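You operate a simulated robot arm through the tools that you are given. There is no shell and no other tool. Be economical: measure what you need, move in short steps, check, and stop when the job is done.

Carry out the task below with a simulated two-armed robot. There is one attempt and no reset: what you move stays moved.

Task
Drain the grey water, lift both cups out of the sink and refill it to LOW.
Fine: cups on the white ribbed tray; drain shut again, fresh water from the sink tap, tap shut. Set down upright: white cup, orange cup.
Where things are to end (x, y in the base frame): white cup within 60 mm of [960, 670]; orange cup within 60 mm of [960, 510].
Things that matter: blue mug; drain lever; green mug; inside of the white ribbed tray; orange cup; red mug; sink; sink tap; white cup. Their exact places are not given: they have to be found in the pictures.

Only the result counts: the job must be done as asked and must still hold three seconds after the hand-in. Knocking over, shifting, dropping, spilling or breaking anything else fails it.

Robot
Two 7-joint arms with fingered hands on one trunk, on a base that drives. Base frame: it is fixed to the floor where the robot stands at the start and does not move with it; the origin is under the middle of the robot, x ahead of it, y to its left, z up. Units: mm, rad, N and s.
The left shoulder is at the start at [200, 135, 770], the right one opposite. Places, roughly: drain lever [800, 0, 800]; inside of the white ribbed tray [1000, 600, 900]; red mug [1000, -750, 1000]; sink [1000, 100, 800]; sink tap [1200, -100, 1000]. Payload 4 kg a hand.
The TCP of each hand is the grasp point between the finger pads, 25 mm short of the fingertips. In the tool frame z runs along the fingers and y along their closing line. The gripper opens to 88 mm. The gripper's body begins 29 mm behind the TCP. The gripper is a hand of 4 fingers: y runs from the thumb to the fingers, the wrist lies at [-13, -106, -174] in the tool frame, and closing takes about 1.5 s.
Orientation is told as [roll, pitch, yaw] about the base's x, y, z axes, in that order, counted from this pose: with the fingers straight down and the wrist toward the robot, the tool's x, y and z point along [0, 1, 0], [1, 0, 0] and [0, 0, -1] of the base frame.

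Tools
- The arms move only by the tool apply_moves. It takes "left_commands", "right_commands" or both (then of equal length, played together; a hand with none holds still); each is a list of rows, each an object (a shift or turn left out is 0, a gripper value left out holds the last) with "travel": the shift along the tool's x, y, z in units of 30 mm (1.0 is 30 mm), a list of three; "dr": the turn, a rotation vector about the tool's x, y, z in units of 8 degrees (1.0 is 8 degrees), a list of three. In form: [{"travel": [x, y, z], "dr": [ax, ay, az]}, ...]. A call has 1 to 20 rows; each row shifts and turns the commanded pose from where the row before left it, along the tool's axes as they then stand. "left_jaw" and "right_jaw" are, for a hand that has rows, the closure, from 0 (fully open) to 1 (shut), set as the call begins (left out, the last holds). A call with a number of a shift or a turn outside -1 to 1 is refused whole. Each row takes 0.2 s and may step no farther than 50 mm and 0.15 rad from the row before; otherwise, or with a gripper value out of range, the whole call is refused. Where a pose cannot be reached the arm comes as near as it can. A force on the tool above 70 N (or 10 N above the force at the start of the call, whichever is more), or a blocked arm, ends the call early, and 0.2 s more pass. Each finger travels about 153 mm/s and halts on what it meets, pressing with about 24 N; the grip force reading is that of the motor and also rises with nothing between the fingers. The clock runs only during rows and for 0.2 s after the last one: add rows that do not move to give the fingers time. It gives the time, the measured TCP pose, the force on the tool (base axes), the opening and the grip force at its end, in the units of the frame above (readings bear some noise), with the torque about the TCP (base axes, N m) and any sound that the robot's microphone picked up, and new pictures: "show" is both (left out), scene, wrist or none (wrist: the cameras of the hands that moved).
- Cameras (640 x 400 px; columns grow to the right, rows downward): "scene" is now at [142.4, 23.9, 1386.3]; the picture's right is [0.31, -0.95, 0.00], its down [-0.58, -0.19, -0.79] and it looks along [0.75, 0.24, -0.61] (base axes); focal length 263 px, centre (320, 200). "left" rides on the left gripper at [-64, -83, -98] in its tool frame; the picture's right is [-0.62, -0.37, 0.69], its down [0.71, -0.63, 0.30] and it looks along [0.32, 0.68, 0.65] (tool axes); focal length 265 px, centre (320, 200). "right" rides on the right gripper at [64, -83, -98] in its tool frame; the picture's right is [-0.62, 0.37, -0.69], its down [-0.71, -0.63, 0.30] and it looks along [-0.32, 0.68, 0.65] (tool axes); focal length 265 px, centre (320, 200).
- lift_body(by): slides the trunk up (or, below 0, down) by that many mm; the arms and the scene camera ride with it, the base frame stays. It gives what a move gives, with no picture.
- steer(legs): drives the robot by 1 to 6 legs, each [ahead, left, turn to the left] in mm, mm and rad, along the robot's own axes; the way and the turn of a leg run together, so that a leg with both is an arc; at most 1500 mm and 3.142 rad a leg. The arms and the cameras ride along, it lands a little off, and it stops where it bumps. It gives what a move gives, and a new picture of the scene camera.
- set_fingers(index, middle, ring, thumb_bend, thumb_turn, hand): sets how far each is bent, from 0 (flat) to 1 (curled in); at 0.3 the hand is open as for a grip, at 0.7 the pads meet at the TCP. One left out holds its place. A second passes; each finger stops where it meets its share of the squeeze, and holds until it gets a number again. A gripper value or a shape takes the hand back. It gives what a move gives, with no picture; readings hold the bend of each and the force on the fingers (four entries, about 0 where the hand has none), thumb and palm. thumb_turn goes from beside the hand (0) to across from the fingers (1), as for a grip.
- set_grasp(shape, hand): the hand has 4 fingers and takes this shape, open, in about a second: jaw (thumb against the fingers, like two jaws); tri (thumb and two fingers); tip (a fingertip pinch); poke (one finger out to press); point (the index stretched); flat (the hand flat); cup (the hand cupped); fist (a fist). The gripper value then closes the fingers along that shape, each until it touches; the sizes above hold for jaw. It gives what a move gives, with no picture.
- pan_tilt(pan, tilt): turns the head with the scene camera to pan (to the left, within 1.693 rad either way) and tilt (down, from -0.506 to 1.204), counted from straight ahead of the robot. It gives what a move gives, and a new picture of the scene camera.
- locate(camera, pixels): for up to 12 pixels [column, row] of the newest picture of that camera ("zoom" is the newest enlarged one), the place [x, y, z] in the base frame of the surface seen there, good to about 2 mm. No time passes.
- zoom(camera, box): a new picture of the part [left, top, right, bottom] of that camera's present view, enlarged. No time passes.
- sign_off(): hands the job in; it is judged then, once.

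Keep the steps short. Do not move on a guess: measure, check each grasp and each placing, and mend mistakes. In all there are 80 turns and 260 pictures (those below and enlarged ones count). Leave the grippers open and the arms clear of the work at the hand-in unless told otherwise, and finish with a single line.

The tools are called after "Call:" as a command line: name --argument value ..., lists and objects as JSON in quotes. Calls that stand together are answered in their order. apply_moves: Moves the arms, as the interface text tells. Its arguments: {"type":"object","properties":{"left_commands":{"type":"array"},"left_jaw":{"type":"number"},"right_commands":{"type":"array"},"right_jaw":{"type":"number"},"show":{"type":"string","enum":["both","scene","wrist","none"]}},"required":[]} The other tools are called the same way: lift_body (by) slides the trunk up or down; set_grasp (shape, hand) gives the hand a shape; set_fingers (index, middle, ring, thumb_bend, thumb_turn, hand) moves the fingers one by one; steer (legs) drives the base; pan_tilt (pan, tilt) turns the head that bears the scene camera; locate (camera, pixels) gives the place of the surface under pixels of a picture; zoom (camera, box) takes an enlarged picture of a part of a camera's view; sign_off () hands the job in.

At the start:

```text
time: 0.0
left_tool_pos: [489.7, 409.1, 1184.4]
left_orientation: [-0.001, 0.0, 0.001]
left_contact_force: [0.0, 0.3, 0.3]
left_moment: [-0.02, 0.03, -0.02]
left_gripper_width: 87.6
left_finger_force: 0.2
left_shape: jaw
left_bend: [0.3, 0.3, 0.3, 0.3, 0.98]
left_finger forces: [0.0, 0.0, 0.1, 0.0, 0.0, 0.0]
right_tool_pos: [592.5, -54.3, 1160.5]
right_orientation: [0.0, 0.001, -0.001]
right_contact_force: [0.0, 0.3, 0.1]
right_moment: [-0.03, 0.0, 0.03]
right_gripper_width: 87.7
right_finger_force: 0.1
right_shape: jaw
right_bend: [0.3, 0.3, 0.3, 0.3, 0.98]
right_finger forces: [0.1, 0.1, 0.0, 0.0, 0.0, 0.0]
trunk travel left (down, up): [-375.0, 395.0]
robot x, y, heading: [-0.3, 0.2, 0.004]
head pan, tilt: [0.312, 0.658]
```

scene: 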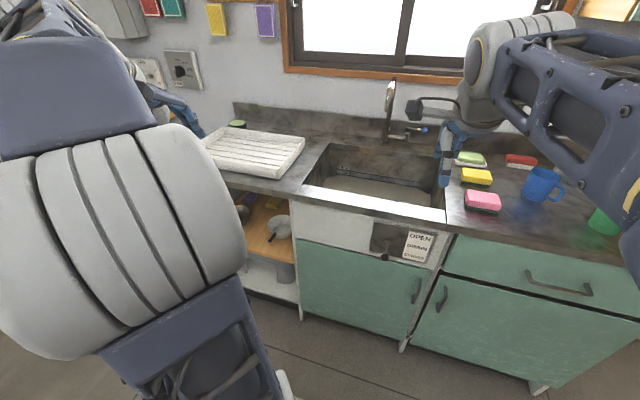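
right: 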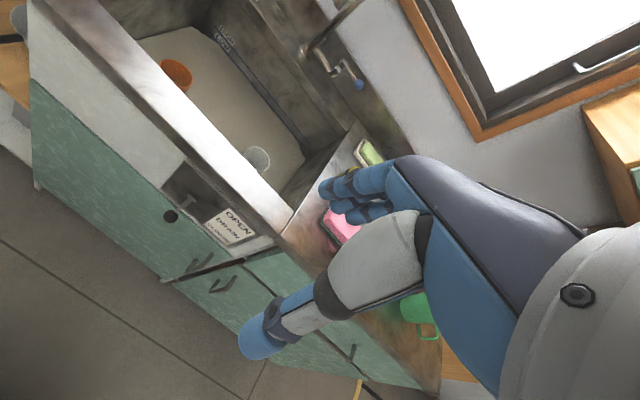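
left: 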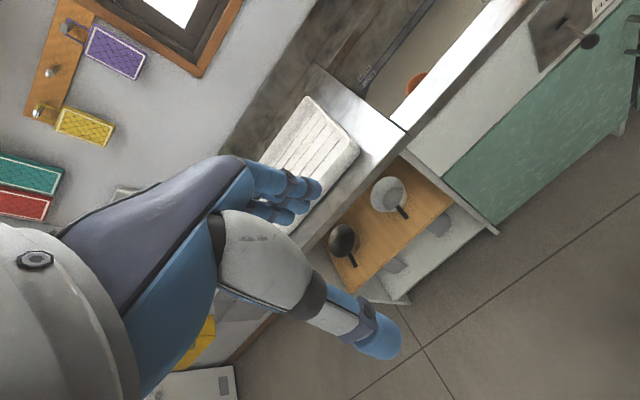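

I see the sink in the middle, a drain lever with an OPEN/DRAIN sign on the front panel, the tap behind, and the tray at left. I'll enlarge the lever, the sink and the tap.

Call:
zoom --camera "scene" --box '[350, 200, 460, 270]'

Call:
zoom --camera "right" --box '[120, 0, 400, 260]'

Call:
zoom --camera "scene" --box '[290, 70, 470, 230]'

Call:
locate --camera "right" --pixels '[[176, 74], [258, 158], [170, 216], [188, 205], [232, 225], [305, 50], [342, 70], [358, 84], [220, 90], [225, 40], [200, 120], [240, 160]]'

Call:
locate --camera "scene" --pixels '[[384, 257], [392, 85], [386, 135], [410, 130], [424, 129], [255, 150], [235, 165], [290, 140], [380, 240], [420, 245], [370, 190], [330, 180]]'

```text
5.71 times, centred on (405, 235) of scene
```

zoom: 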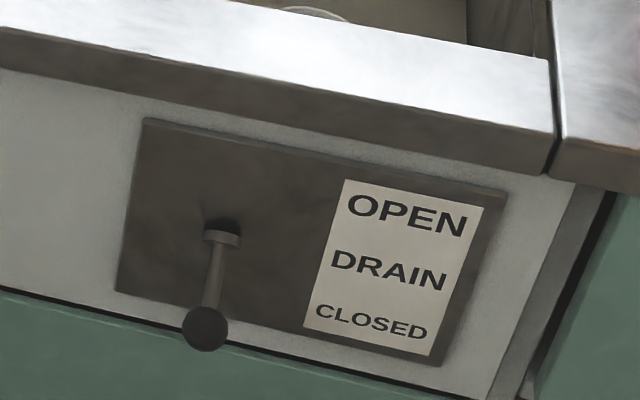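

```text
1.54 times, centred on (260, 130) of right
```

zoom: 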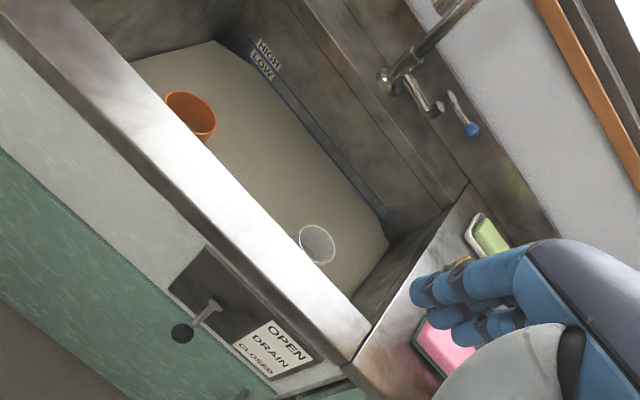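

```text
2.50 times, centred on (380, 150) of scene
```

zoom: 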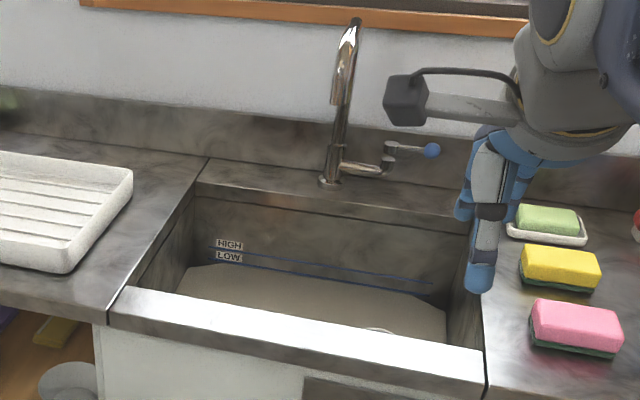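

```text
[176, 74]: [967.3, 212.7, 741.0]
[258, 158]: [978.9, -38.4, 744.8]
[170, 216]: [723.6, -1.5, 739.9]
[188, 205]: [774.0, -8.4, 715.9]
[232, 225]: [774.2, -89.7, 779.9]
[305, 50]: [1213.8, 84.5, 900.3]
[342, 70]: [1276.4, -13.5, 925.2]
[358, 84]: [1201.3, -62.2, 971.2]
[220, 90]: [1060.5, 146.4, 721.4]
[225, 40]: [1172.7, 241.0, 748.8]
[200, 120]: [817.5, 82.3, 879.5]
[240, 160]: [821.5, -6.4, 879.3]
```

```text
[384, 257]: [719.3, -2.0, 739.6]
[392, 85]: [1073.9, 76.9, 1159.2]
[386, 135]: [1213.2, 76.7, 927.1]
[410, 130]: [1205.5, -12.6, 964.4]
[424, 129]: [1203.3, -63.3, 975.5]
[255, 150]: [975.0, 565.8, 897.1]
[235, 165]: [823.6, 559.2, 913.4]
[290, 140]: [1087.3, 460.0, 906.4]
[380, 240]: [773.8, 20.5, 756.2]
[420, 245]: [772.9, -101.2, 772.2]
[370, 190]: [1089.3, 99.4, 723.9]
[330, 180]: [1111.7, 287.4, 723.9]
```

The water surface is at about z 722. The lever ball is at (720, -2, 740), hanging out and down, which should be CLOSED. I'll back off 120 mm and lower the right hand to lever height, pointing down, in free space.

Call:
steer --legs '[[-120, 0, 0]]'

Call:
apply_moves --right_commands '[{"travel": [0.4, 0, 1]}, {"travel": [0.4, 0, 1]}, {"travel": [0.4, 0, 1]}, {"travel": [0.4, 0, 1]}, {"travel": [0, 0, 1]}, {"travel": [0, 0, 1]}, {"travel": [0, 0, 1]}, {"travel": [0, 0, 1]}, {"travel": [0, 0, 1]}, {"travel": [0, 0, 1]}, {"travel": [0, 0, 1]}, {"travel": [0, 0, 1]}, {"travel": [0, 0, 1]}]' --show "scene"

```text
time: 1.2
left_tool_pos: [370.1, 409.2, 1184.3]
left_orientation: [-0.002, -0.001, 0.001]
left_contact_force: [-0.5, 0.2, 0.4]
left_moment: [0.01, 0.03, 0.0]
left_gripper_width: 87.8
left_finger_force: 0.0
left_shape: jaw
left_bend: [0.3, 0.3, 0.3, 0.3, 0.98]
left_finger forces: [0.0, 0.0, 0.0, 0.0, 0.0, 0.1]
right_tool_pos: [473.5, -53.9, 1162.4]
right_orientation: [0.0, -0.001, 0.0]
right_contact_force: [-0.2, 0.7, 0.7]
right_moment: [-0.02, -0.02, 0.03]
right_gripper_width: 87.8
right_finger_force: 0.0
right_shape: jaw
right_bend: [0.3, 0.3, 0.3, 0.3, 0.98]
right_finger forces: [0.1, 0.0, 0.1, 0.0, 0.0, 0.0]
trunk travel left (down, up): [-375.0, 395.0]
robot x, y, heading: [-116.9, -1.8, 0.004]
head pan, tilt: [0.312, 0.658]
```

scene: 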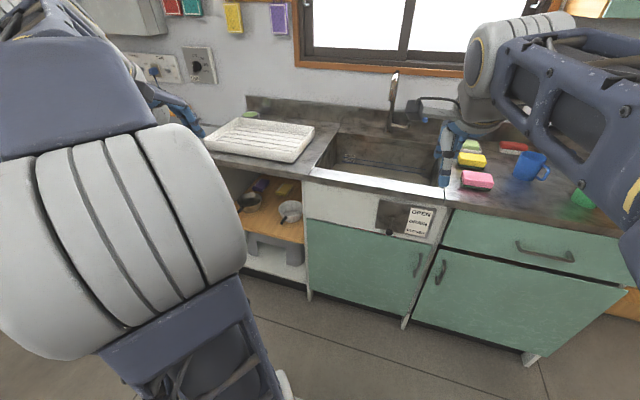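

```text
time: 4.0
left_tool_pos: [369.2, 407.3, 1184.2]
left_orientation: [0.0, 0.0, 0.002]
left_contact_force: [-0.6, -0.4, -0.1]
left_moment: [-0.02, 0.01, 0.0]
left_gripper_width: 87.7
left_finger_force: 0.0
left_shape: jaw
left_bend: [0.3, 0.3, 0.3, 0.3, 0.98]
left_finger forces: [0.1, 0.0, 0.0, 0.1, 0.0, 0.1]
right_tool_pos: [473.8, -6.3, 771.7]
right_orientation: [0.001, -0.001, 0.001]
right_contact_force: [0.0, 0.1, 0.3]
right_moment: [0.0, 0.02, 0.03]
right_gripper_width: 87.6
right_finger_force: 0.1
right_shape: jaw
right_bend: [0.3, 0.3, 0.3, 0.3, 0.98]
right_finger forces: [0.1, 0.1, 0.0, 0.0, 0.1, 0.0]
trunk travel left (down, up): [-375.0, 395.0]
robot x, y, heading: [-121.4, 1.1, -0.003]
head pan, tilt: [0.312, 0.658]
```

scene: 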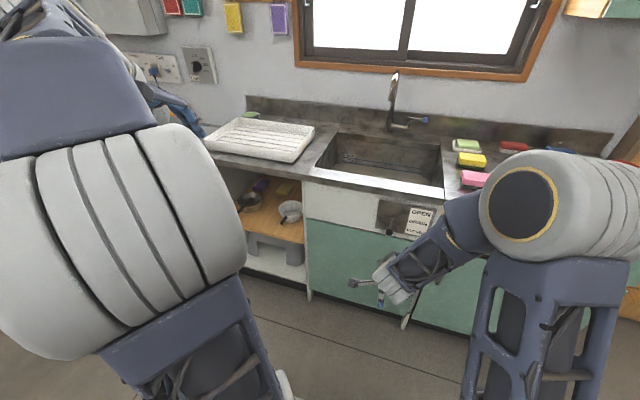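

The hand is at (474, -6, 772), still well clear of the lever. I'll turn it in place so the fingers point ahead.

Call:
apply_moves --right_commands '[{"dr": [-1, 0, 0]}, {"dr": [-1, 0, 0]}, {"dr": [-1, 0, 0]}, {"dr": [-1, 0, 0]}, {"dr": [-1, 0, 0]}, {"dr": [-1, 0, 0]}, {"dr": [-1, 0, 0]}, {"dr": [-1, 0, 0]}, {"dr": [-1, 0, 0]}, {"dr": [-1, 0, 0]}, {"dr": [-1, 0, 0]}, {"dr": [-0.25, 0, 0]}]' --show "both"

```text
time: 6.6
left_tool_pos: [368.8, 408.7, 1184.8]
left_orientation: [0.001, 0.0, 0.003]
left_contact_force: [-0.5, 0.7, -0.1]
left_moment: [0.0, 0.01, 0.03]
left_gripper_width: 87.6
left_finger_force: 0.1
left_shape: jaw
left_bend: [0.3, 0.3, 0.3, 0.3, 0.98]
left_finger forces: [0.0, 0.0, 0.0, 0.0, 0.0, 0.1]
right_tool_pos: [660.9, 60.5, 858.1]
right_orientation: [-0.547, -1.569, 0.548]
right_contact_force: [0.9, -0.3, 0.1]
right_moment: [0.03, 0.01, 0.03]
right_gripper_width: 87.6
right_finger_force: 0.1
right_shape: jaw
right_bend: [0.3, 0.3, 0.3, 0.3, 0.98]
right_finger forces: [0.0, 0.1, 0.0, 0.0, 0.0, 0.0]
right hand out of reach, approached as far as the arm can: row 3, 4, 7, 8, 9, 10, 11, 12
trunk travel left (down, up): [-375.0, 395.0]
robot x, y, heading: [-120.2, -1.0, 0.002]
head pan, tilt: [0.312, 0.658]
```

scene: 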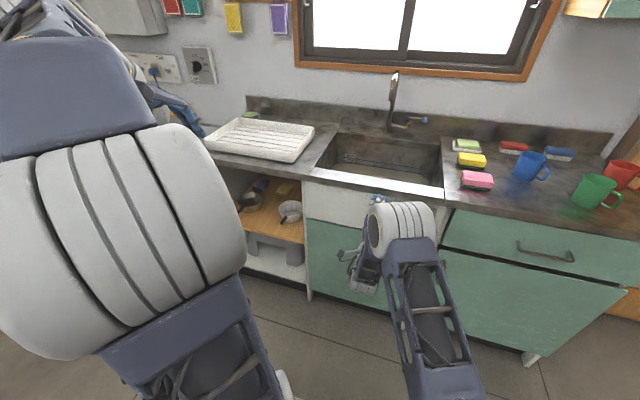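
right: 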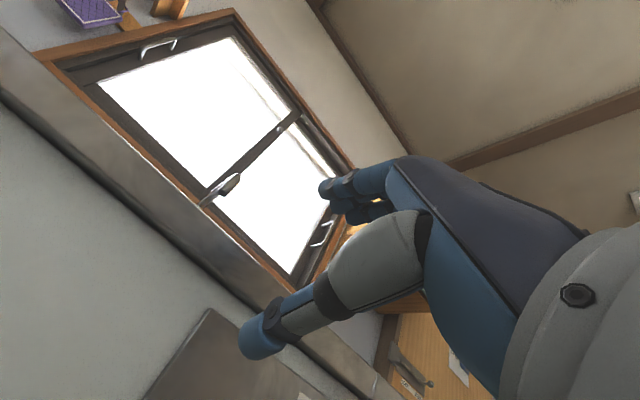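

The hand now points ahead at (661, 61, 858), short of the rim, after the arm reached out to find a solvable pose. I'll lower the trunk by 120 mm to bring it to lever height and then look.

Call:
lift_body --by -120

Call:
apply_moves --right_commands '[{"travel": [0, 0, 0]}]' --show "both"

```text
time: 8.1
left_tool_pos: [368.5, 409.1, 1063.8]
left_orientation: [0.0, 0.0, 0.001]
left_contact_force: [0.3, -0.2, 0.1]
left_moment: [0.0, 0.02, 0.02]
left_gripper_width: 87.7
left_finger_force: 0.0
left_shape: jaw
left_bend: [0.3, 0.3, 0.3, 0.3, 0.98]
left_finger forces: [0.0, 0.1, 0.1, 0.0, 0.0, 0.1]
right_tool_pos: [659.6, 61.6, 737.2]
right_orientation: [-0.347, -1.567, 0.346]
right_contact_force: [0.3, 0.3, -0.2]
right_moment: [-0.04, -0.02, 0.02]
right_gripper_width: 87.5
right_finger_force: 0.1
right_shape: jaw
right_bend: [0.3, 0.3, 0.3, 0.3, 0.98]
right_finger forces: [0.0, 0.0, 0.1, 0.1, 0.0, 0.1]
trunk travel left (down, up): [-255.0, 515.0]
robot x, y, heading: [-121.4, 0.1, -0.002]
head pan, tilt: [0.312, 0.658]
```

```text
time: 8.5
left_tool_pos: [368.3, 409.1, 1063.7]
left_orientation: [0.001, 0.0, 0.0]
left_contact_force: [0.4, 0.3, 0.1]
left_moment: [-0.01, 0.0, -0.01]
left_gripper_width: 87.6
left_finger_force: 0.2
left_shape: jaw
left_bend: [0.3, 0.3, 0.3, 0.3, 0.98]
left_finger forces: [0.0, 0.1, 0.0, 0.0, 0.0, 0.0]
right_tool_pos: [659.0, 61.0, 737.4]
right_orientation: [-0.341, -1.567, 0.342]
right_contact_force: [0.3, -0.4, 0.1]
right_moment: [-0.01, 0.05, 0.01]
right_gripper_width: 87.6
right_finger_force: 0.0
right_shape: jaw
right_bend: [0.3, 0.3, 0.3, 0.3, 0.98]
right_finger forces: [0.0, 0.1, 0.1, 0.0, 0.1, 0.0]
trunk travel left (down, up): [-255.0, 515.0]
robot x, y, heading: [-123.3, -1.2, -0.001]
head pan, tilt: [0.312, 0.658]
```

scene: 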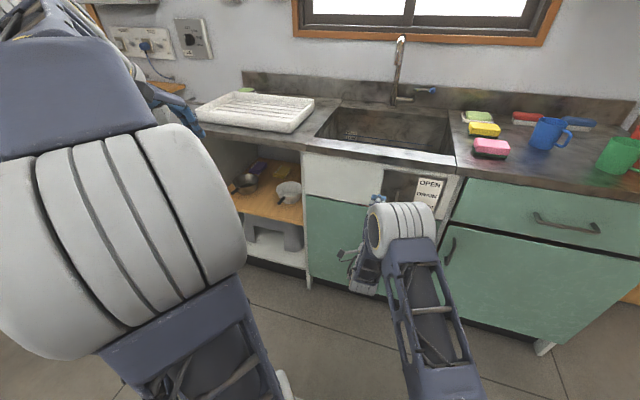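
right: 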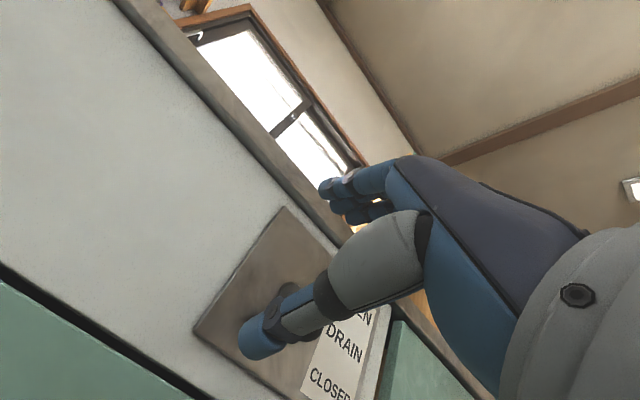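

The hand points ahead at (659, 61, 737). I'll shift it 62 mm to the right so that the lever ball lies straight ahead between thumb and fingers.

Call:
apply_moves --right_commands '[{"travel": [-0.7, 0, 0]}, {"travel": [-0.7, 0, 0]}, {"travel": [-0.65, 0, 0]}]' --show "both"

```text
time: 9.3
left_tool_pos: [367.9, 409.4, 1064.5]
left_orientation: [0.001, 0.001, 0.0]
left_contact_force: [0.1, 0.3, -1.0]
left_moment: [-0.02, 0.03, -0.03]
left_gripper_width: 87.5
left_finger_force: 0.1
left_shape: jaw
left_bend: [0.3, 0.3, 0.3, 0.3, 0.98]
left_finger forces: [0.0, 0.1, 0.0, 0.0, 0.0, 0.0]
right_tool_pos: [666.0, 29.6, 745.2]
right_orientation: [-0.534, -1.567, 0.522]
right_contact_force: [-0.2, 0.2, 0.1]
right_moment: [-0.06, 0.02, 0.0]
right_gripper_width: 87.8
right_finger_force: 0.1
right_shape: jaw
right_bend: [0.3, 0.3, 0.3, 0.3, 0.98]
right_finger forces: [0.0, 0.0, 0.1, 0.0, 0.0, 0.0]
right hand out of reach, approached as far as the arm can: row 1, 2, 3
trunk travel left (down, up): [-255.0, 515.0]
robot x, y, heading: [-119.6, 0.8, 0.004]
head pan, tilt: [0.312, 0.658]
```

scene: 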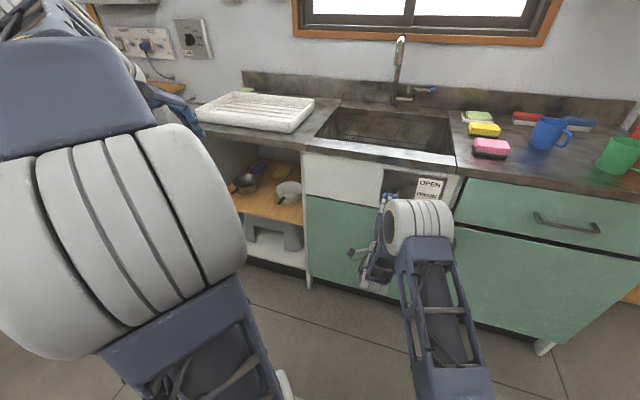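
right: 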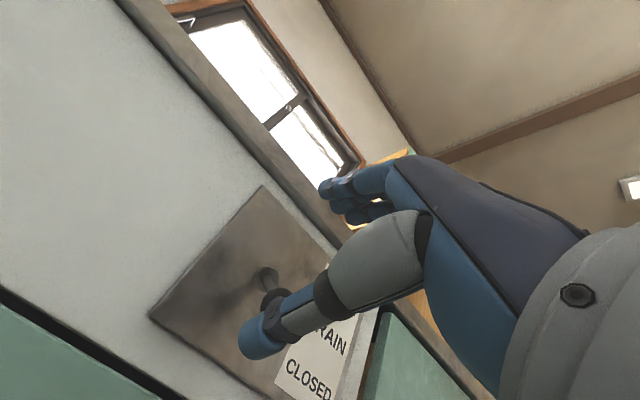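

The arm is folded too close to go further sideways, and it now stands at (666, 30, 745). The base can do it: shift right by 31 mm, which keeps the hand shape.

Call:
steer --legs '[[0, -31, 0]]'

Call:
apply_moves --right_commands '[{"travel": [0, 0, 0]}]' --show "wrist"

```text
time: 10.2
left_tool_pos: [368.7, 378.5, 1064.6]
left_orientation: [0.001, 0.0, 0.001]
left_contact_force: [-0.4, -0.1, 0.3]
left_moment: [0.02, 0.01, -0.02]
left_gripper_width: 87.5
left_finger_force: 0.0
left_shape: jaw
left_bend: [0.3, 0.3, 0.3, 0.3, 0.98]
left_finger forces: [0.0, 0.0, 0.0, 0.1, 0.1, 0.0]
right_tool_pos: [666.1, -1.5, 744.5]
right_orientation: [-0.541, -1.566, 0.527]
right_contact_force: [-1.3, -0.7, 0.4]
right_moment: [-0.02, 0.02, 0.0]
right_gripper_width: 87.7
right_finger_force: 0.0
right_shape: jaw
right_bend: [0.3, 0.3, 0.3, 0.3, 0.98]
right_finger forces: [0.0, 0.1, 0.1, 0.1, 0.0, 0.0]
trunk travel left (down, up): [-255.0, 515.0]
robot x, y, heading: [-117.1, -32.6, 0.003]
head pan, tilt: [0.312, 0.658]
```

scene: 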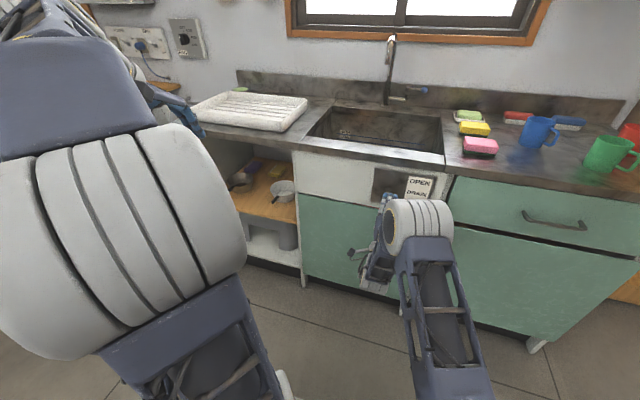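

```text
time: 10.6
left_tool_pos: [368.6, 378.0, 1063.8]
left_orientation: [-0.001, 0.0, 0.001]
left_contact_force: [-0.4, -0.4, -0.4]
left_moment: [0.0, -0.01, -0.04]
left_gripper_width: 87.6
left_finger_force: 0.1
left_shape: jaw
left_bend: [0.3, 0.3, 0.3, 0.3, 0.98]
left_finger forces: [0.1, 0.0, 0.0, 0.0, 0.0, 0.0]
right_tool_pos: [668.1, -1.2, 744.8]
right_orientation: [-0.56, -1.565, 0.545]
right_contact_force: [-0.2, 0.5, 0.3]
right_moment: [0.0, -0.02, -0.02]
right_gripper_width: 87.5
right_finger_force: 0.0
right_shape: jaw
right_bend: [0.3, 0.3, 0.3, 0.3, 0.98]
right_finger forces: [0.0, 0.1, 0.0, 0.0, 0.0, 0.1]
trunk travel left (down, up): [-255.0, 515.0]
robot x, y, heading: [-120.5, -33.9, 0.001]
head pan, tilt: [0.312, 0.658]
```

right: 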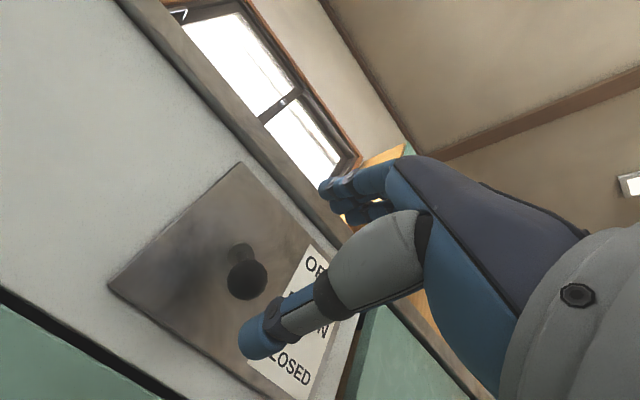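

The black ball is at pixel (247, 280) and the thumb tip at (250, 340). I'll measure both.

Call:
locate --camera "right" --pixels '[[247, 280], [238, 252], [250, 340], [262, 335], [325, 188], [260, 180], [120, 290], [290, 370]]'

```text
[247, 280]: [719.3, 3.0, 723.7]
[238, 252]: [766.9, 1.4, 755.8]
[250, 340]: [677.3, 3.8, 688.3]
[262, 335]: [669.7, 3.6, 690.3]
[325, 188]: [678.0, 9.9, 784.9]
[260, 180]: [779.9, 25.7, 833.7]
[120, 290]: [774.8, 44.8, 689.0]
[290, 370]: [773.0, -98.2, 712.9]
```

The ball centre is at about (725, 1, 730), with the thumb level at z 688 just under it and the pivot at z 756. I'll move ahead 42 mm so the thumb lies below the ball, then lift in steps.

Call:
apply_moves --right_commands '[{"travel": [0, 0, 0.7]}, {"travel": [0, 0, 0.7]}]' --show "wrist"

Call:
apply_moves --right_commands '[{"travel": [0, 0.5, 0]}, {"travel": [0, 0.5, 0]}, {"travel": [0, 0.5, 0]}]' --show "wrist"

```text
time: 11.2
left_tool_pos: [369.0, 378.3, 1064.2]
left_orientation: [0.001, -0.001, 0.002]
left_contact_force: [0.6, -0.2, -0.3]
left_moment: [0.01, 0.0, 0.02]
left_gripper_width: 87.3
left_finger_force: 0.2
left_shape: jaw
left_bend: [0.3, 0.3, 0.3, 0.3, 0.98]
left_finger forces: [0.1, 0.1, 0.1, 0.0, 0.0, 0.1]
right_tool_pos: [708.1, -1.1, 745.6]
right_orientation: [-0.608, -1.563, 0.589]
right_contact_force: [-1.0, 0.6, 0.0]
right_moment: [-0.01, 0.01, -0.04]
right_gripper_width: 87.6
right_finger_force: 0.0
right_shape: jaw
right_bend: [0.3, 0.3, 0.3, 0.3, 0.98]
right_finger forces: [0.0, 0.1, 0.0, 0.0, 0.0, 0.0]
trunk travel left (down, up): [-255.0, 515.0]
robot x, y, heading: [-120.9, -32.9, -0.003]
head pan, tilt: [0.312, 0.658]
```

right: 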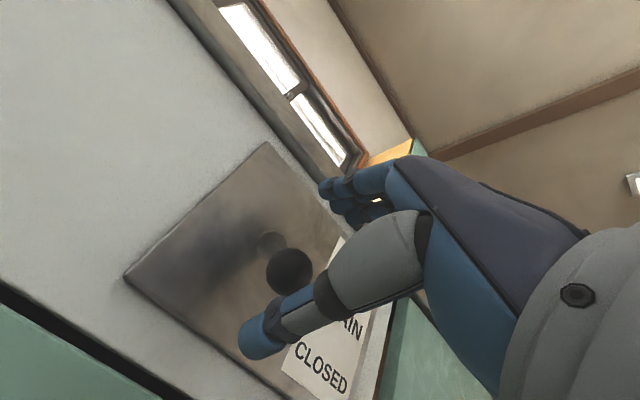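

```text
time: 12.0
left_tool_pos: [369.5, 379.0, 1064.1]
left_orientation: [0.001, 0.0, -0.001]
left_contact_force: [0.4, 0.3, 0.0]
left_moment: [0.0, 0.02, -0.01]
left_gripper_width: 87.6
left_finger_force: 0.1
left_shape: jaw
left_bend: [0.3, 0.3, 0.3, 0.3, 0.98]
left_finger forces: [0.1, 0.0, 0.1, 0.1, 0.1, 0.0]
right_tool_pos: [708.4, -0.7, 787.2]
right_orientation: [-0.379, -1.563, 0.368]
right_contact_force: [-16.3, -0.4, -7.9]
right_moment: [0.05, 0.93, 0.01]
right_gripper_width: 88.1
right_finger_force: 0.1
right_shape: jaw
right_bend: [0.3, 0.3, 0.3, 0.11, 0.97]
right_finger forces: [0.0, 0.0, 0.1, 0.0, 15.3, 0.0]
trunk travel left (down, up): [-255.0, 515.0]
robot x, y, heading: [-118.6, -30.5, 0.003]
head pan, tilt: [0.312, 0.658]
```

right: 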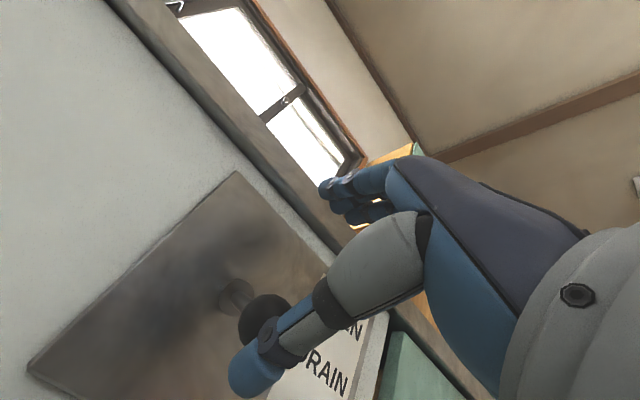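

The thumb is under the ball and pressing with about 15 N. I'll keep lifting while easing back a little, since the ball swings outward.

Call:
apply_moves --right_commands '[{"travel": [0, 0.4, -0.2]}, {"travel": [0, 0.4, -0.1]}, {"travel": [0, 0.4, 0]}]' --show "wrist"

```text
time: 12.8
left_tool_pos: [368.4, 378.0, 1063.4]
left_orientation: [0.001, -0.001, 0.0]
left_contact_force: [-0.8, 0.3, -0.3]
left_moment: [-0.03, -0.01, 0.0]
left_gripper_width: 87.3
left_finger_force: 0.0
left_shape: jaw
left_bend: [0.3, 0.3, 0.3, 0.3, 0.98]
left_finger forces: [0.1, 0.0, 0.1, 0.0, 0.0, 0.1]
right_tool_pos: [700.9, -1.2, 826.6]
right_orientation: [-0.623, -1.566, 0.608]
right_contact_force: [-0.4, 1.4, 0.7]
right_moment: [0.01, -0.02, -0.04]
right_gripper_width: 87.7
right_finger_force: 0.1
right_shape: jaw
right_bend: [0.3, 0.3, 0.3, 0.3, 0.97]
right_finger forces: [0.1, 0.0, 0.0, 0.1, 0.1, 0.1]
trunk travel left (down, up): [-255.0, 515.0]
robot x, y, heading: [-121.8, -28.9, -0.005]
head pan, tilt: [0.312, 0.658]
```

right: 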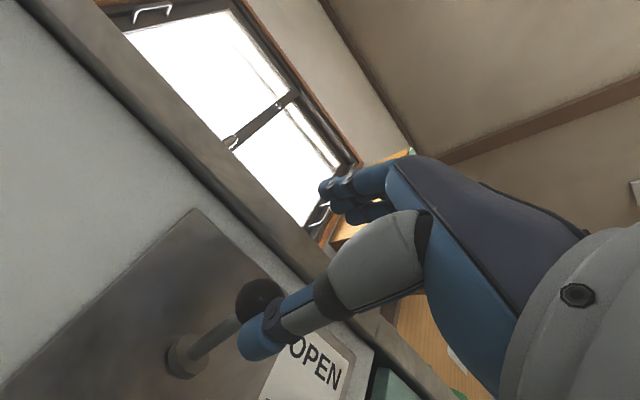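

The lever now points up towards OPEN and the contact force is gone. I'll measure the ball and look at the sink from above.

Call:
locate --camera "right" --pixels '[[258, 295], [185, 355], [250, 342]]'

Call:
pan_tilt --pan 0.2 --tilt 0.6

Call:
zoom --camera "scene" --box '[260, 80, 460, 210]'

```text
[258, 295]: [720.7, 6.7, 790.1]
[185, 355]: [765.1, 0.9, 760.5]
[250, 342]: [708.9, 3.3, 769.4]
```

```text
time: 13.4
left_tool_pos: [368.3, 377.9, 1064.5]
left_orientation: [0.001, 0.001, 0.0]
left_contact_force: [-0.6, -0.4, -0.8]
left_moment: [0.03, -0.01, 0.02]
left_gripper_width: 87.6
left_finger_force: 0.0
left_shape: jaw
left_bend: [0.3, 0.3, 0.3, 0.3, 0.98]
left_finger forces: [0.1, 0.0, 0.0, 0.0, 0.0, 0.0]
right_tool_pos: [699.7, -0.2, 825.6]
right_orientation: [-0.548, -1.563, 0.536]
right_contact_force: [-0.5, 0.3, -0.3]
right_moment: [0.02, -0.02, -0.02]
right_gripper_width: 88.0
right_finger_force: 0.0
right_shape: jaw
right_bend: [0.3, 0.3, 0.3, 0.3, 0.97]
right_finger forces: [0.1, 0.1, 0.0, 0.1, 0.1, 0.0]
trunk travel left (down, up): [-255.0, 515.0]
robot x, y, heading: [-124.4, -27.5, 0.001]
head pan, tilt: [0.201, 0.6]
```

scene: 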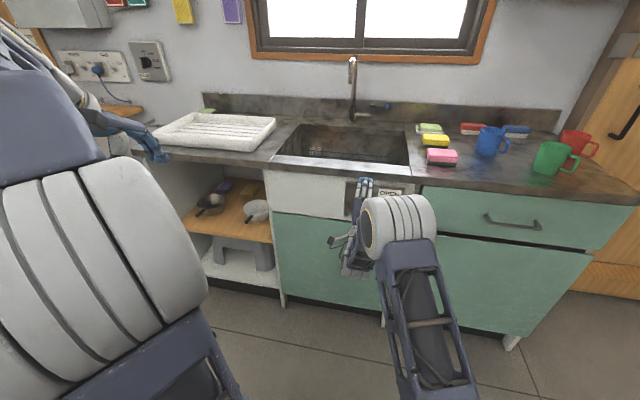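

```text
3.08 times, centred on (360, 145) of scene
```

zoom: 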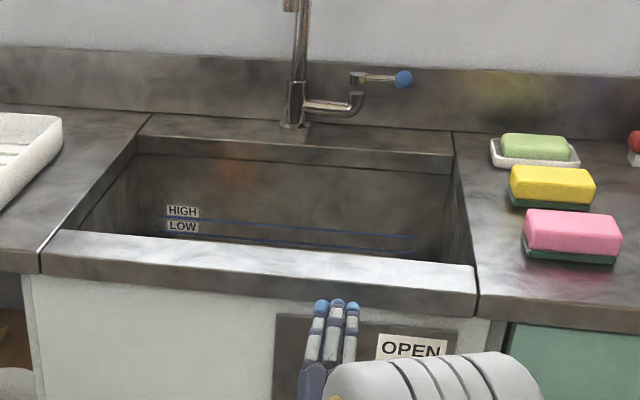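

The ball now stands at z ~795, above the pivot. I'll back the hand straight off with the base, raise the trunk, and look into the sink.

Call:
steer --legs '[[-150, 0, 0]]'

Call:
lift_body --by 420

Call:
pan_tilt --pan 0.1 --tilt 0.7

Call:
zoom --camera "scene" --box '[220, 80, 460, 230]'

```text
time: 14.8
left_tool_pos: [220.3, 376.8, 1063.7]
left_orientation: [-0.001, 0.001, 0.0]
left_contact_force: [0.4, 0.5, -0.3]
left_moment: [-0.03, -0.03, -0.02]
left_gripper_width: 87.6
left_finger_force: 0.1
left_shape: jaw
left_bend: [0.3, 0.3, 0.3, 0.3, 0.98]
left_finger forces: [0.0, 0.1, 0.0, 0.0, 0.0, 0.1]
right_tool_pos: [552.0, -0.4, 826.0]
right_orientation: [-0.541, -1.565, 0.529]
right_contact_force: [0.0, 0.0, -0.4]
right_moment: [0.02, 0.0, 0.04]
right_gripper_width: 87.9
right_finger_force: 0.1
right_shape: jaw
right_bend: [0.3, 0.3, 0.3, 0.3, 0.97]
right_finger forces: [0.1, 0.0, 0.0, 0.0, 0.0, 0.0]
trunk travel left (down, up): [-255.0, 515.0]
robot x, y, heading: [-271.6, -25.7, 0.001]
head pan, tilt: [0.201, 0.6]
```

scene: 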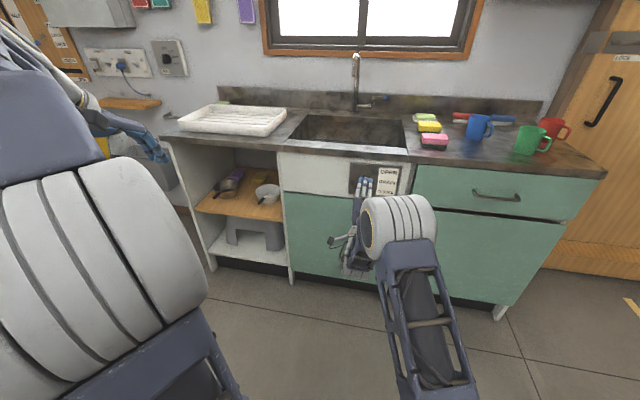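

```text
refused: 420 is not a number from -400 to 400
```

```text
time: 15.5
left_tool_pos: [219.3, 378.5, 1064.4]
left_orientation: [-0.001, 0.002, 0.0]
left_contact_force: [0.8, 0.4, 0.7]
left_moment: [-0.01, -0.02, -0.02]
left_gripper_width: 87.7
left_finger_force: 0.0
left_shape: jaw
left_bend: [0.3, 0.3, 0.3, 0.3, 0.98]
left_finger forces: [0.1, 0.0, 0.1, 0.0, 0.0, 0.1]
right_tool_pos: [550.6, -1.3, 825.9]
right_orientation: [-0.543, -1.564, 0.529]
right_contact_force: [0.0, 0.4, -0.1]
right_moment: [0.04, 0.01, 0.03]
right_gripper_width: 87.9
right_finger_force: 0.1
right_shape: jaw
right_bend: [0.3, 0.3, 0.3, 0.3, 0.97]
right_finger forces: [0.1, 0.1, 0.0, 0.1, 0.0, 0.1]
trunk travel left (down, up): [-255.0, 515.0]
robot x, y, heading: [-269.7, -29.8, -0.0]
head pan, tilt: [0.099, 0.7]
```

scene: 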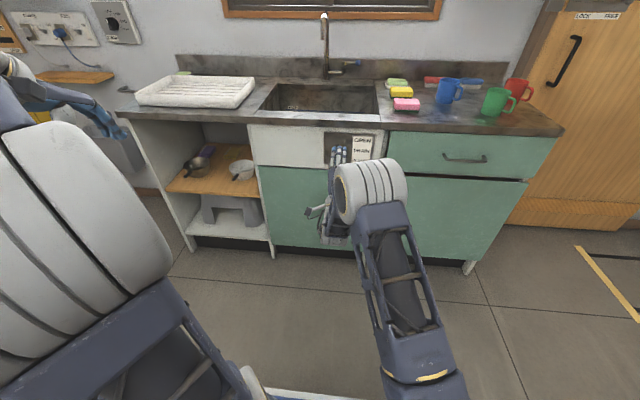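

```text
2.67 times, centred on (340, 155) of scene
```

zoom: 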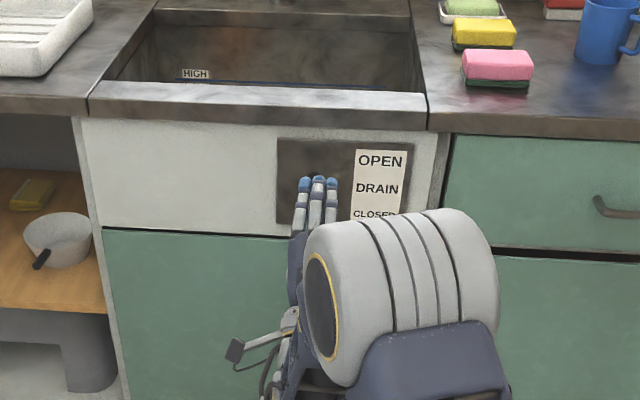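

I'll raise the trunk by the allowed 400 mm, drive ahead 200 mm, and look down into the sink.

Call:
lift_body --by 400

Call:
steer --legs '[[200, 0, 0]]'

Call:
zoom --camera "scene" --box '[220, 80, 460, 230]'

```text
time: 19.3
left_tool_pos: [219.3, 379.0, 1463.9]
left_orientation: [0.0, 0.0, -0.001]
left_contact_force: [0.3, -0.9, -0.3]
left_moment: [0.0, -0.01, 0.01]
left_gripper_width: 87.9
left_finger_force: 0.1
left_shape: jaw
left_bend: [0.3, 0.3, 0.3, 0.3, 0.98]
left_finger forces: [0.0, 0.0, 0.1, 0.1, 0.0, 0.1]
right_tool_pos: [551.7, -0.6, 1225.7]
right_orientation: [-0.541, -1.566, 0.528]
right_contact_force: [0.4, -0.2, -0.2]
right_moment: [0.02, 0.02, 0.01]
right_gripper_width: 87.9
right_finger_force: 0.1
right_shape: jaw
right_bend: [0.3, 0.3, 0.3, 0.3, 0.97]
right_finger forces: [0.0, 0.0, 0.0, 0.0, 0.0, 0.0]
trunk travel left (down, up): [-655.0, 115.0]
robot x, y, heading: [-272.0, -31.4, 0.001]
head pan, tilt: [0.099, 0.7]
```

```text
time: 20.9
left_tool_pos: [419.7, 378.7, 1465.1]
left_orientation: [0.0, 0.0, 0.002]
left_contact_force: [-0.3, 0.4, 0.9]
left_moment: [-0.04, -0.04, 0.0]
left_gripper_width: 87.6
left_finger_force: 0.0
left_shape: jaw
left_bend: [0.3, 0.3, 0.3, 0.3, 0.98]
left_finger forces: [0.1, 0.1, 0.1, 0.0, 0.1, 0.0]
right_tool_pos: [752.8, -0.6, 1226.2]
right_orientation: [-0.545, -1.565, 0.535]
right_contact_force: [0.7, 0.1, 0.7]
right_moment: [0.0, 0.01, -0.01]
right_gripper_width: 87.8
right_finger_force: 0.1
right_shape: jaw
right_bend: [0.3, 0.3, 0.3, 0.3, 0.97]
right_finger forces: [0.1, 0.0, 0.0, 0.0, 0.1, 0.0]
trunk travel left (down, up): [-655.0, 115.0]
robot x, y, heading: [-70.3, -30.4, -0.001]
head pan, tilt: [0.099, 0.7]
```

scene: 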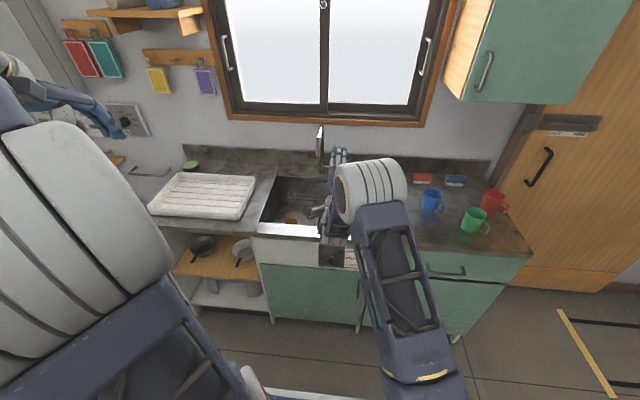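

```text
2.67 times, centred on (340, 155) of scene
```

zoom: 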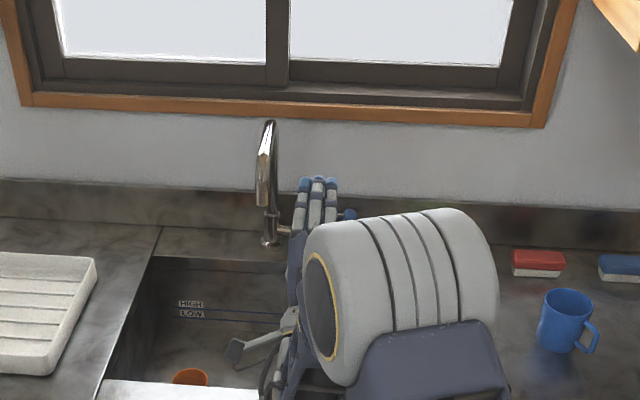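

The drain is working, since the LOW mark is now above the water. I'll turn the right hand back to pointing down and move it right, out of the view.

Call:
apply_moves --right_commands '[{"dr": [1, 0, 0], "travel": [-0.5, 0, 0]}, {"dr": [1, 0, 0], "travel": [-0.5, 0, 0]}, {"dr": [1, 0, 0], "travel": [-0.5, 0, 0]}, {"dr": [1, 0, 0], "travel": [-0.5, 0, 0]}, {"dr": [1, 0, 0], "travel": [-0.5, 0, 0]}, {"dr": [1, 0, 0], "travel": [-0.5, 0, 0]}, {"dr": [1, 0, 0], "travel": [-0.5, 0, 0]}, {"dr": [1, 0, 0], "travel": [-0.5, 0, 0]}, {"dr": [1, 0, 0], "travel": [-1, 0, 0]}, {"dr": [1, 0, 0], "travel": [-1, 0, 0]}, {"dr": [1, 0, 0], "travel": [-1, -0.5, 0]}, {"dr": [0.25, 0, 0], "travel": [-1, -0.5, 0]}, {"travel": [-1, -0.5, 0]}, {"travel": [-1, -0.5, 0]}]' --show "both"

Call:
zoom --camera "scene" --box '[240, 110, 400, 250]'

```text
time: 23.9
left_tool_pos: [420.8, 379.6, 1464.7]
left_orientation: [0.002, 0.001, 0.002]
left_contact_force: [-0.6, -0.2, -0.5]
left_moment: [0.01, -0.01, 0.0]
left_gripper_width: 87.8
left_finger_force: 0.1
left_shape: jaw
left_bend: [0.3, 0.3, 0.3, 0.3, 0.98]
left_finger forces: [0.0, 0.0, 0.0, 0.1, 0.0, 0.0]
right_tool_pos: [687.9, -299.7, 1224.0]
right_orientation: [-0.004, 0.006, -0.012]
right_contact_force: [-0.1, 0.7, -0.4]
right_moment: [0.01, -0.03, -0.03]
right_gripper_width: 87.7
right_finger_force: 0.1
right_shape: jaw
right_bend: [0.3, 0.3, 0.3, 0.3, 0.98]
right_finger forces: [0.0, 0.0, 0.1, 0.0, 0.2, 0.1]
trunk travel left (down, up): [-655.0, 115.0]
robot x, y, heading: [-67.0, -29.5, 0.002]
head pan, tilt: [0.099, 0.7]
```

scene: 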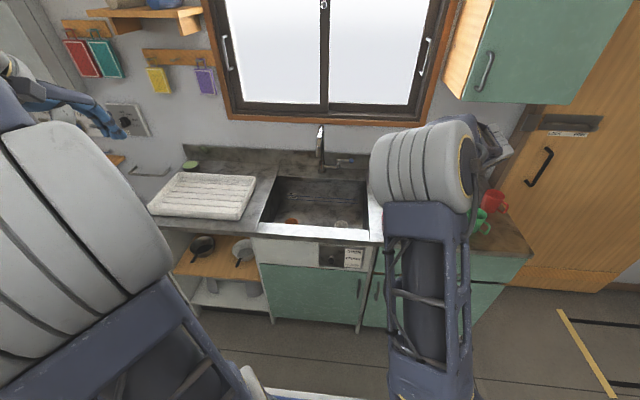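
right: 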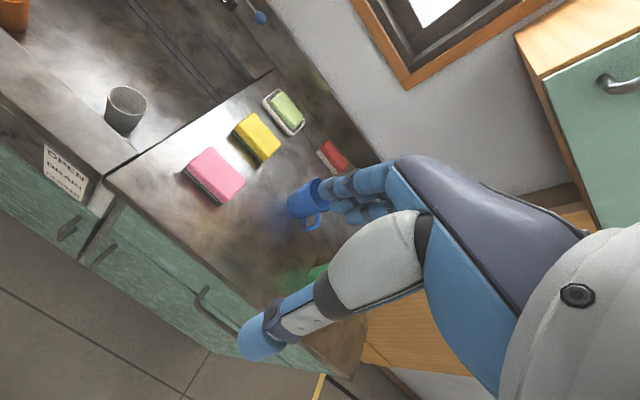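

```text
2.86 times, centred on (320, 180) of scene
```

zoom: 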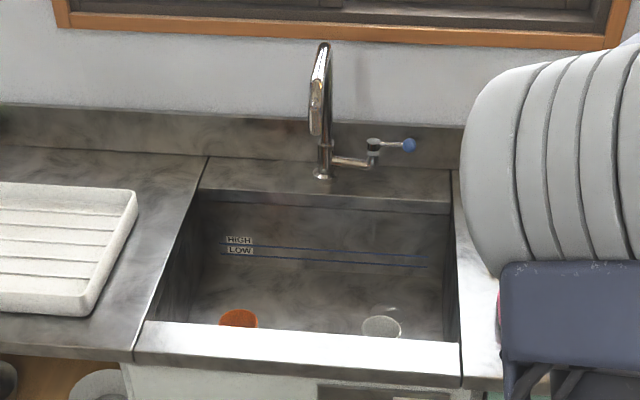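

The sink is drained and both cups stand on its floor. I'll measure the white cup's rim and base, the floor, and the orange cup.

Call:
zoom --camera "right" --box '[0, 0, 240, 150]'

Call:
locate --camera "zoom" --pixels '[[290, 270], [385, 270], [338, 232], [335, 298], [325, 340], [340, 262], [420, 300], [28, 85], [15, 50], [130, 180]]'

Call:
locate --camera "scene" --pixels '[[291, 218], [297, 221], [285, 222], [291, 224], [341, 221], [335, 225], [347, 224], [318, 215], [362, 161], [372, 159], [320, 150], [319, 140]]'

```text
2.67 times, centred on (120, 75) of right
```

zoom: 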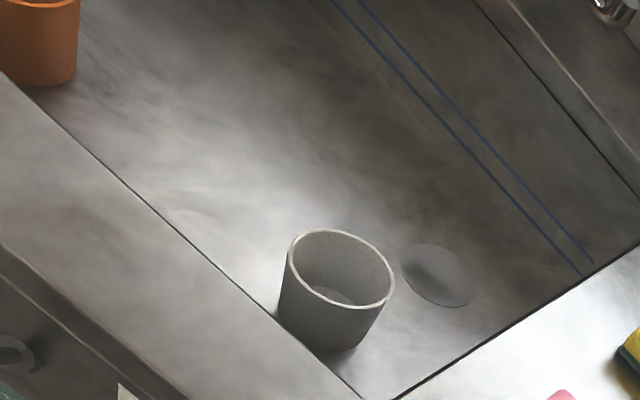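

```text
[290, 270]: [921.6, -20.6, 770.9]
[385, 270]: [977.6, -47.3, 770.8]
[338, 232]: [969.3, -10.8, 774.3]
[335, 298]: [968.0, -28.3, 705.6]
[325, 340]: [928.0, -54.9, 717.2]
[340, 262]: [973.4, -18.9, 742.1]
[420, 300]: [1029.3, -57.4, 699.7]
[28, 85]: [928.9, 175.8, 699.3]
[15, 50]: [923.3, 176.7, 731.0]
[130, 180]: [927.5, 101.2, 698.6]
```

```text
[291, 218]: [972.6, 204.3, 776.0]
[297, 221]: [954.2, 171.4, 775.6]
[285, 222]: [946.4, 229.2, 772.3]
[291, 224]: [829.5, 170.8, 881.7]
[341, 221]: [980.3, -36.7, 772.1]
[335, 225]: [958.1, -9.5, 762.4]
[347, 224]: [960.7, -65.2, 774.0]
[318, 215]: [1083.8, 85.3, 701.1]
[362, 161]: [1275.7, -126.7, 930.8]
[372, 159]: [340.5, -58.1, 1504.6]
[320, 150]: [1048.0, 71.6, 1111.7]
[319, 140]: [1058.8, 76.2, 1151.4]
```

White cup: rim centre about (950, -37), radius about 32, from z 700 to 774. Orange cup: about (943, 200), the same size. I'll pull the right hand back and up out of the way, then drive closer and lower the trunk.

Call:
apply_moves --right_commands '[{"travel": [0, -0.8, -0.8]}, {"travel": [0, -0.8, -0.8]}, {"travel": [0, -0.8, -0.8]}, {"travel": [0, -0.8, -0.8]}, {"travel": [0, -0.8, -0.8]}]' --show "none"

Call:
steer --legs '[[237, -120, 0]]'

Call:
lift_body --by -160

```text
time: 25.1
left_tool_pos: [420.9, 378.1, 1464.5]
left_orientation: [0.0, 0.002, 0.001]
left_contact_force: [0.7, -0.2, -0.7]
left_moment: [0.0, 0.0, -0.02]
left_gripper_width: 87.6
left_finger_force: 0.1
left_shape: jaw
left_bend: [0.3, 0.3, 0.3, 0.3, 0.98]
left_finger forces: [0.1, 0.0, 0.1, 0.0, 0.0, 0.1]
right_tool_pos: [570.1, -298.5, 1345.5]
right_orientation: [-0.004, 0.004, -0.011]
right_contact_force: [-0.4, -0.9, 0.1]
right_moment: [0.0, -0.02, 0.01]
right_gripper_width: 87.8
right_finger_force: 0.2
right_shape: jaw
right_bend: [0.3, 0.3, 0.3, 0.3, 0.98]
right_finger forces: [0.0, 0.0, 0.0, 0.0, 0.0, 0.1]
trunk travel left (down, up): [-655.0, 115.0]
robot x, y, heading: [-70.5, -29.0, 0.003]
head pan, tilt: [0.099, 0.7]
```

```text
time: 27.0
left_tool_pos: [659.6, 259.3, 1464.8]
left_orientation: [0.001, 0.0, 0.002]
left_contact_force: [0.6, 0.2, 0.0]
left_moment: [-0.04, -0.03, -0.02]
left_gripper_width: 87.7
left_finger_force: 0.1
left_shape: jaw
left_bend: [0.3, 0.3, 0.3, 0.3, 0.98]
left_finger forces: [0.1, 0.0, 0.0, 0.0, 0.0, 0.0]
right_tool_pos: [807.8, -416.8, 1344.0]
right_orientation: [-0.003, 0.005, -0.013]
right_contact_force: [-0.2, 0.3, -0.2]
right_moment: [-0.01, 0.0, 0.01]
right_gripper_width: 88.0
right_finger_force: 0.1
right_shape: jaw
right_bend: [0.3, 0.3, 0.3, 0.3, 0.98]
right_finger forces: [0.1, 0.0, 0.1, 0.1, 0.0, 0.0]
trunk travel left (down, up): [-655.0, 115.0]
robot x, y, heading: [170.5, -148.1, -0.002]
head pan, tilt: [0.099, 0.7]
```

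scene: 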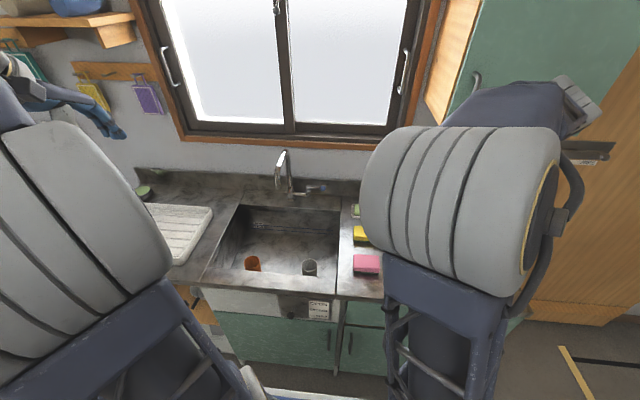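

```text
time: 28.8
left_tool_pos: [658.7, 257.9, 1305.4]
left_orientation: [-0.001, 0.0, 0.001]
left_contact_force: [0.4, -0.2, -0.3]
left_moment: [-0.02, -0.03, 0.02]
left_gripper_width: 87.6
left_finger_force: 0.1
left_shape: jaw
left_bend: [0.3, 0.3, 0.3, 0.3, 0.98]
left_finger forces: [0.0, 0.0, 0.1, 0.0, 0.0, 0.1]
right_tool_pos: [808.3, -417.2, 1184.3]
right_orientation: [-0.003, 0.005, -0.012]
right_contact_force: [0.7, -0.2, 0.5]
right_moment: [0.01, -0.02, -0.01]
right_gripper_width: 87.9
right_finger_force: 0.0
right_shape: jaw
right_bend: [0.3, 0.3, 0.3, 0.3, 0.98]
right_finger forces: [0.0, 0.0, 0.0, 0.1, 0.1, 0.0]
trunk travel left (down, up): [-495.0, 275.0]
robot x, y, heading: [169.6, -149.6, 0.003]
head pan, tilt: [0.099, 0.7]
```

The left hand is at (659, 258, 1305). I'll bring it over the white cup at z about 1008, keeping in front of the spout, then turn it 32 degrees so the wrist stays over the basin.

Call:
apply_moves --left_commands '[{"travel": [-0.895, 0.883, 0.9]}, {"travel": [-0.895, 0.883, 0.9]}, {"travel": [-0.895, 0.883, 0.9]}, {"travel": [-0.895, 0.883, 0.9]}, {"travel": [-0.895, 0.883, 0.9]}, {"travel": [-0.895, 0.883, 0.9]}, {"travel": [-0.895, 0.883, 0.9]}, {"travel": [-0.895, 0.883, 0.9]}, {"travel": [-0.895, 0.883, 0.9]}, {"travel": [-0.895, 0.883, 0.9]}, {"travel": [-0.895, 0.883, 0.9]}, {"dr": [0, 0, 1]}, {"dr": [0, 0, 1]}, {"dr": [0, 0, 1]}, {"dr": [0, 0, 1]}]' --show "both"

```text
time: 32.0
left_tool_pos: [950.7, -37.2, 1007.2]
left_orientation: [-0.002, 0.0, -0.56]
left_contact_force: [-0.1, 0.7, 0.0]
left_moment: [0.04, -0.01, 0.01]
left_gripper_width: 87.6
left_finger_force: 0.1
left_shape: jaw
left_bend: [0.3, 0.3, 0.3, 0.3, 0.98]
left_finger forces: [0.0, 0.0, 0.0, 0.0, 0.0, 0.1]
right_tool_pos: [807.7, -418.0, 1184.4]
right_orientation: [-0.005, 0.005, -0.011]
right_contact_force: [-0.2, 0.6, -0.9]
right_moment: [-0.01, -0.02, 0.0]
right_gripper_width: 88.0
right_finger_force: 0.0
right_shape: jaw
right_bend: [0.3, 0.3, 0.3, 0.3, 0.98]
right_finger forces: [0.0, 0.1, 0.0, 0.0, 0.0, 0.0]
trunk travel left (down, up): [-495.0, 275.0]
robot x, y, heading: [173.1, -151.1, 0.003]
head pan, tilt: [0.099, 0.7]
```

scene: 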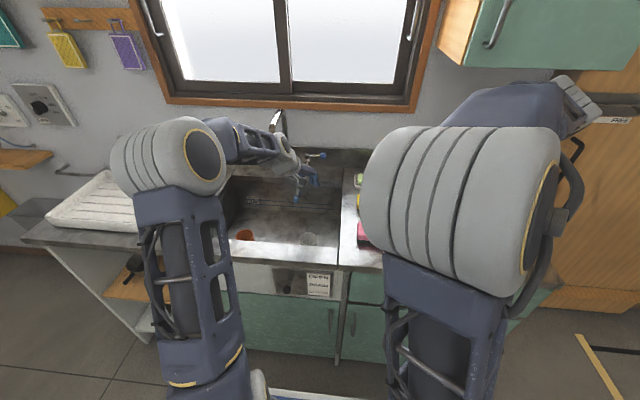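
left: 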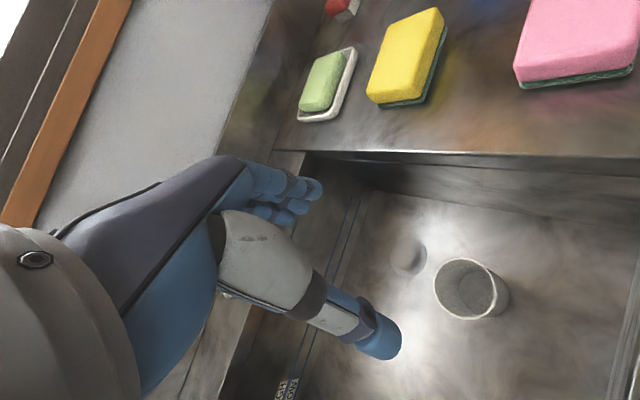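

I can see the white cup at pixels (435-510, 258-320) and will measure its rim again from here.

Call:
locate --camera "left" --pixels '[[436, 283], [453, 259], [494, 281], [484, 265], [465, 318], [445, 305], [507, 300], [480, 285], [410, 258]]'

```text
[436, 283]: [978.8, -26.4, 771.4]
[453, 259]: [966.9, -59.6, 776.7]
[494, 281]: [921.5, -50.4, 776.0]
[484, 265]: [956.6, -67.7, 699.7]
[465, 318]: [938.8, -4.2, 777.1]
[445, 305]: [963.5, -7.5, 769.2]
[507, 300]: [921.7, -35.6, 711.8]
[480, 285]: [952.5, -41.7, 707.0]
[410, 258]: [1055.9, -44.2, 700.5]
```

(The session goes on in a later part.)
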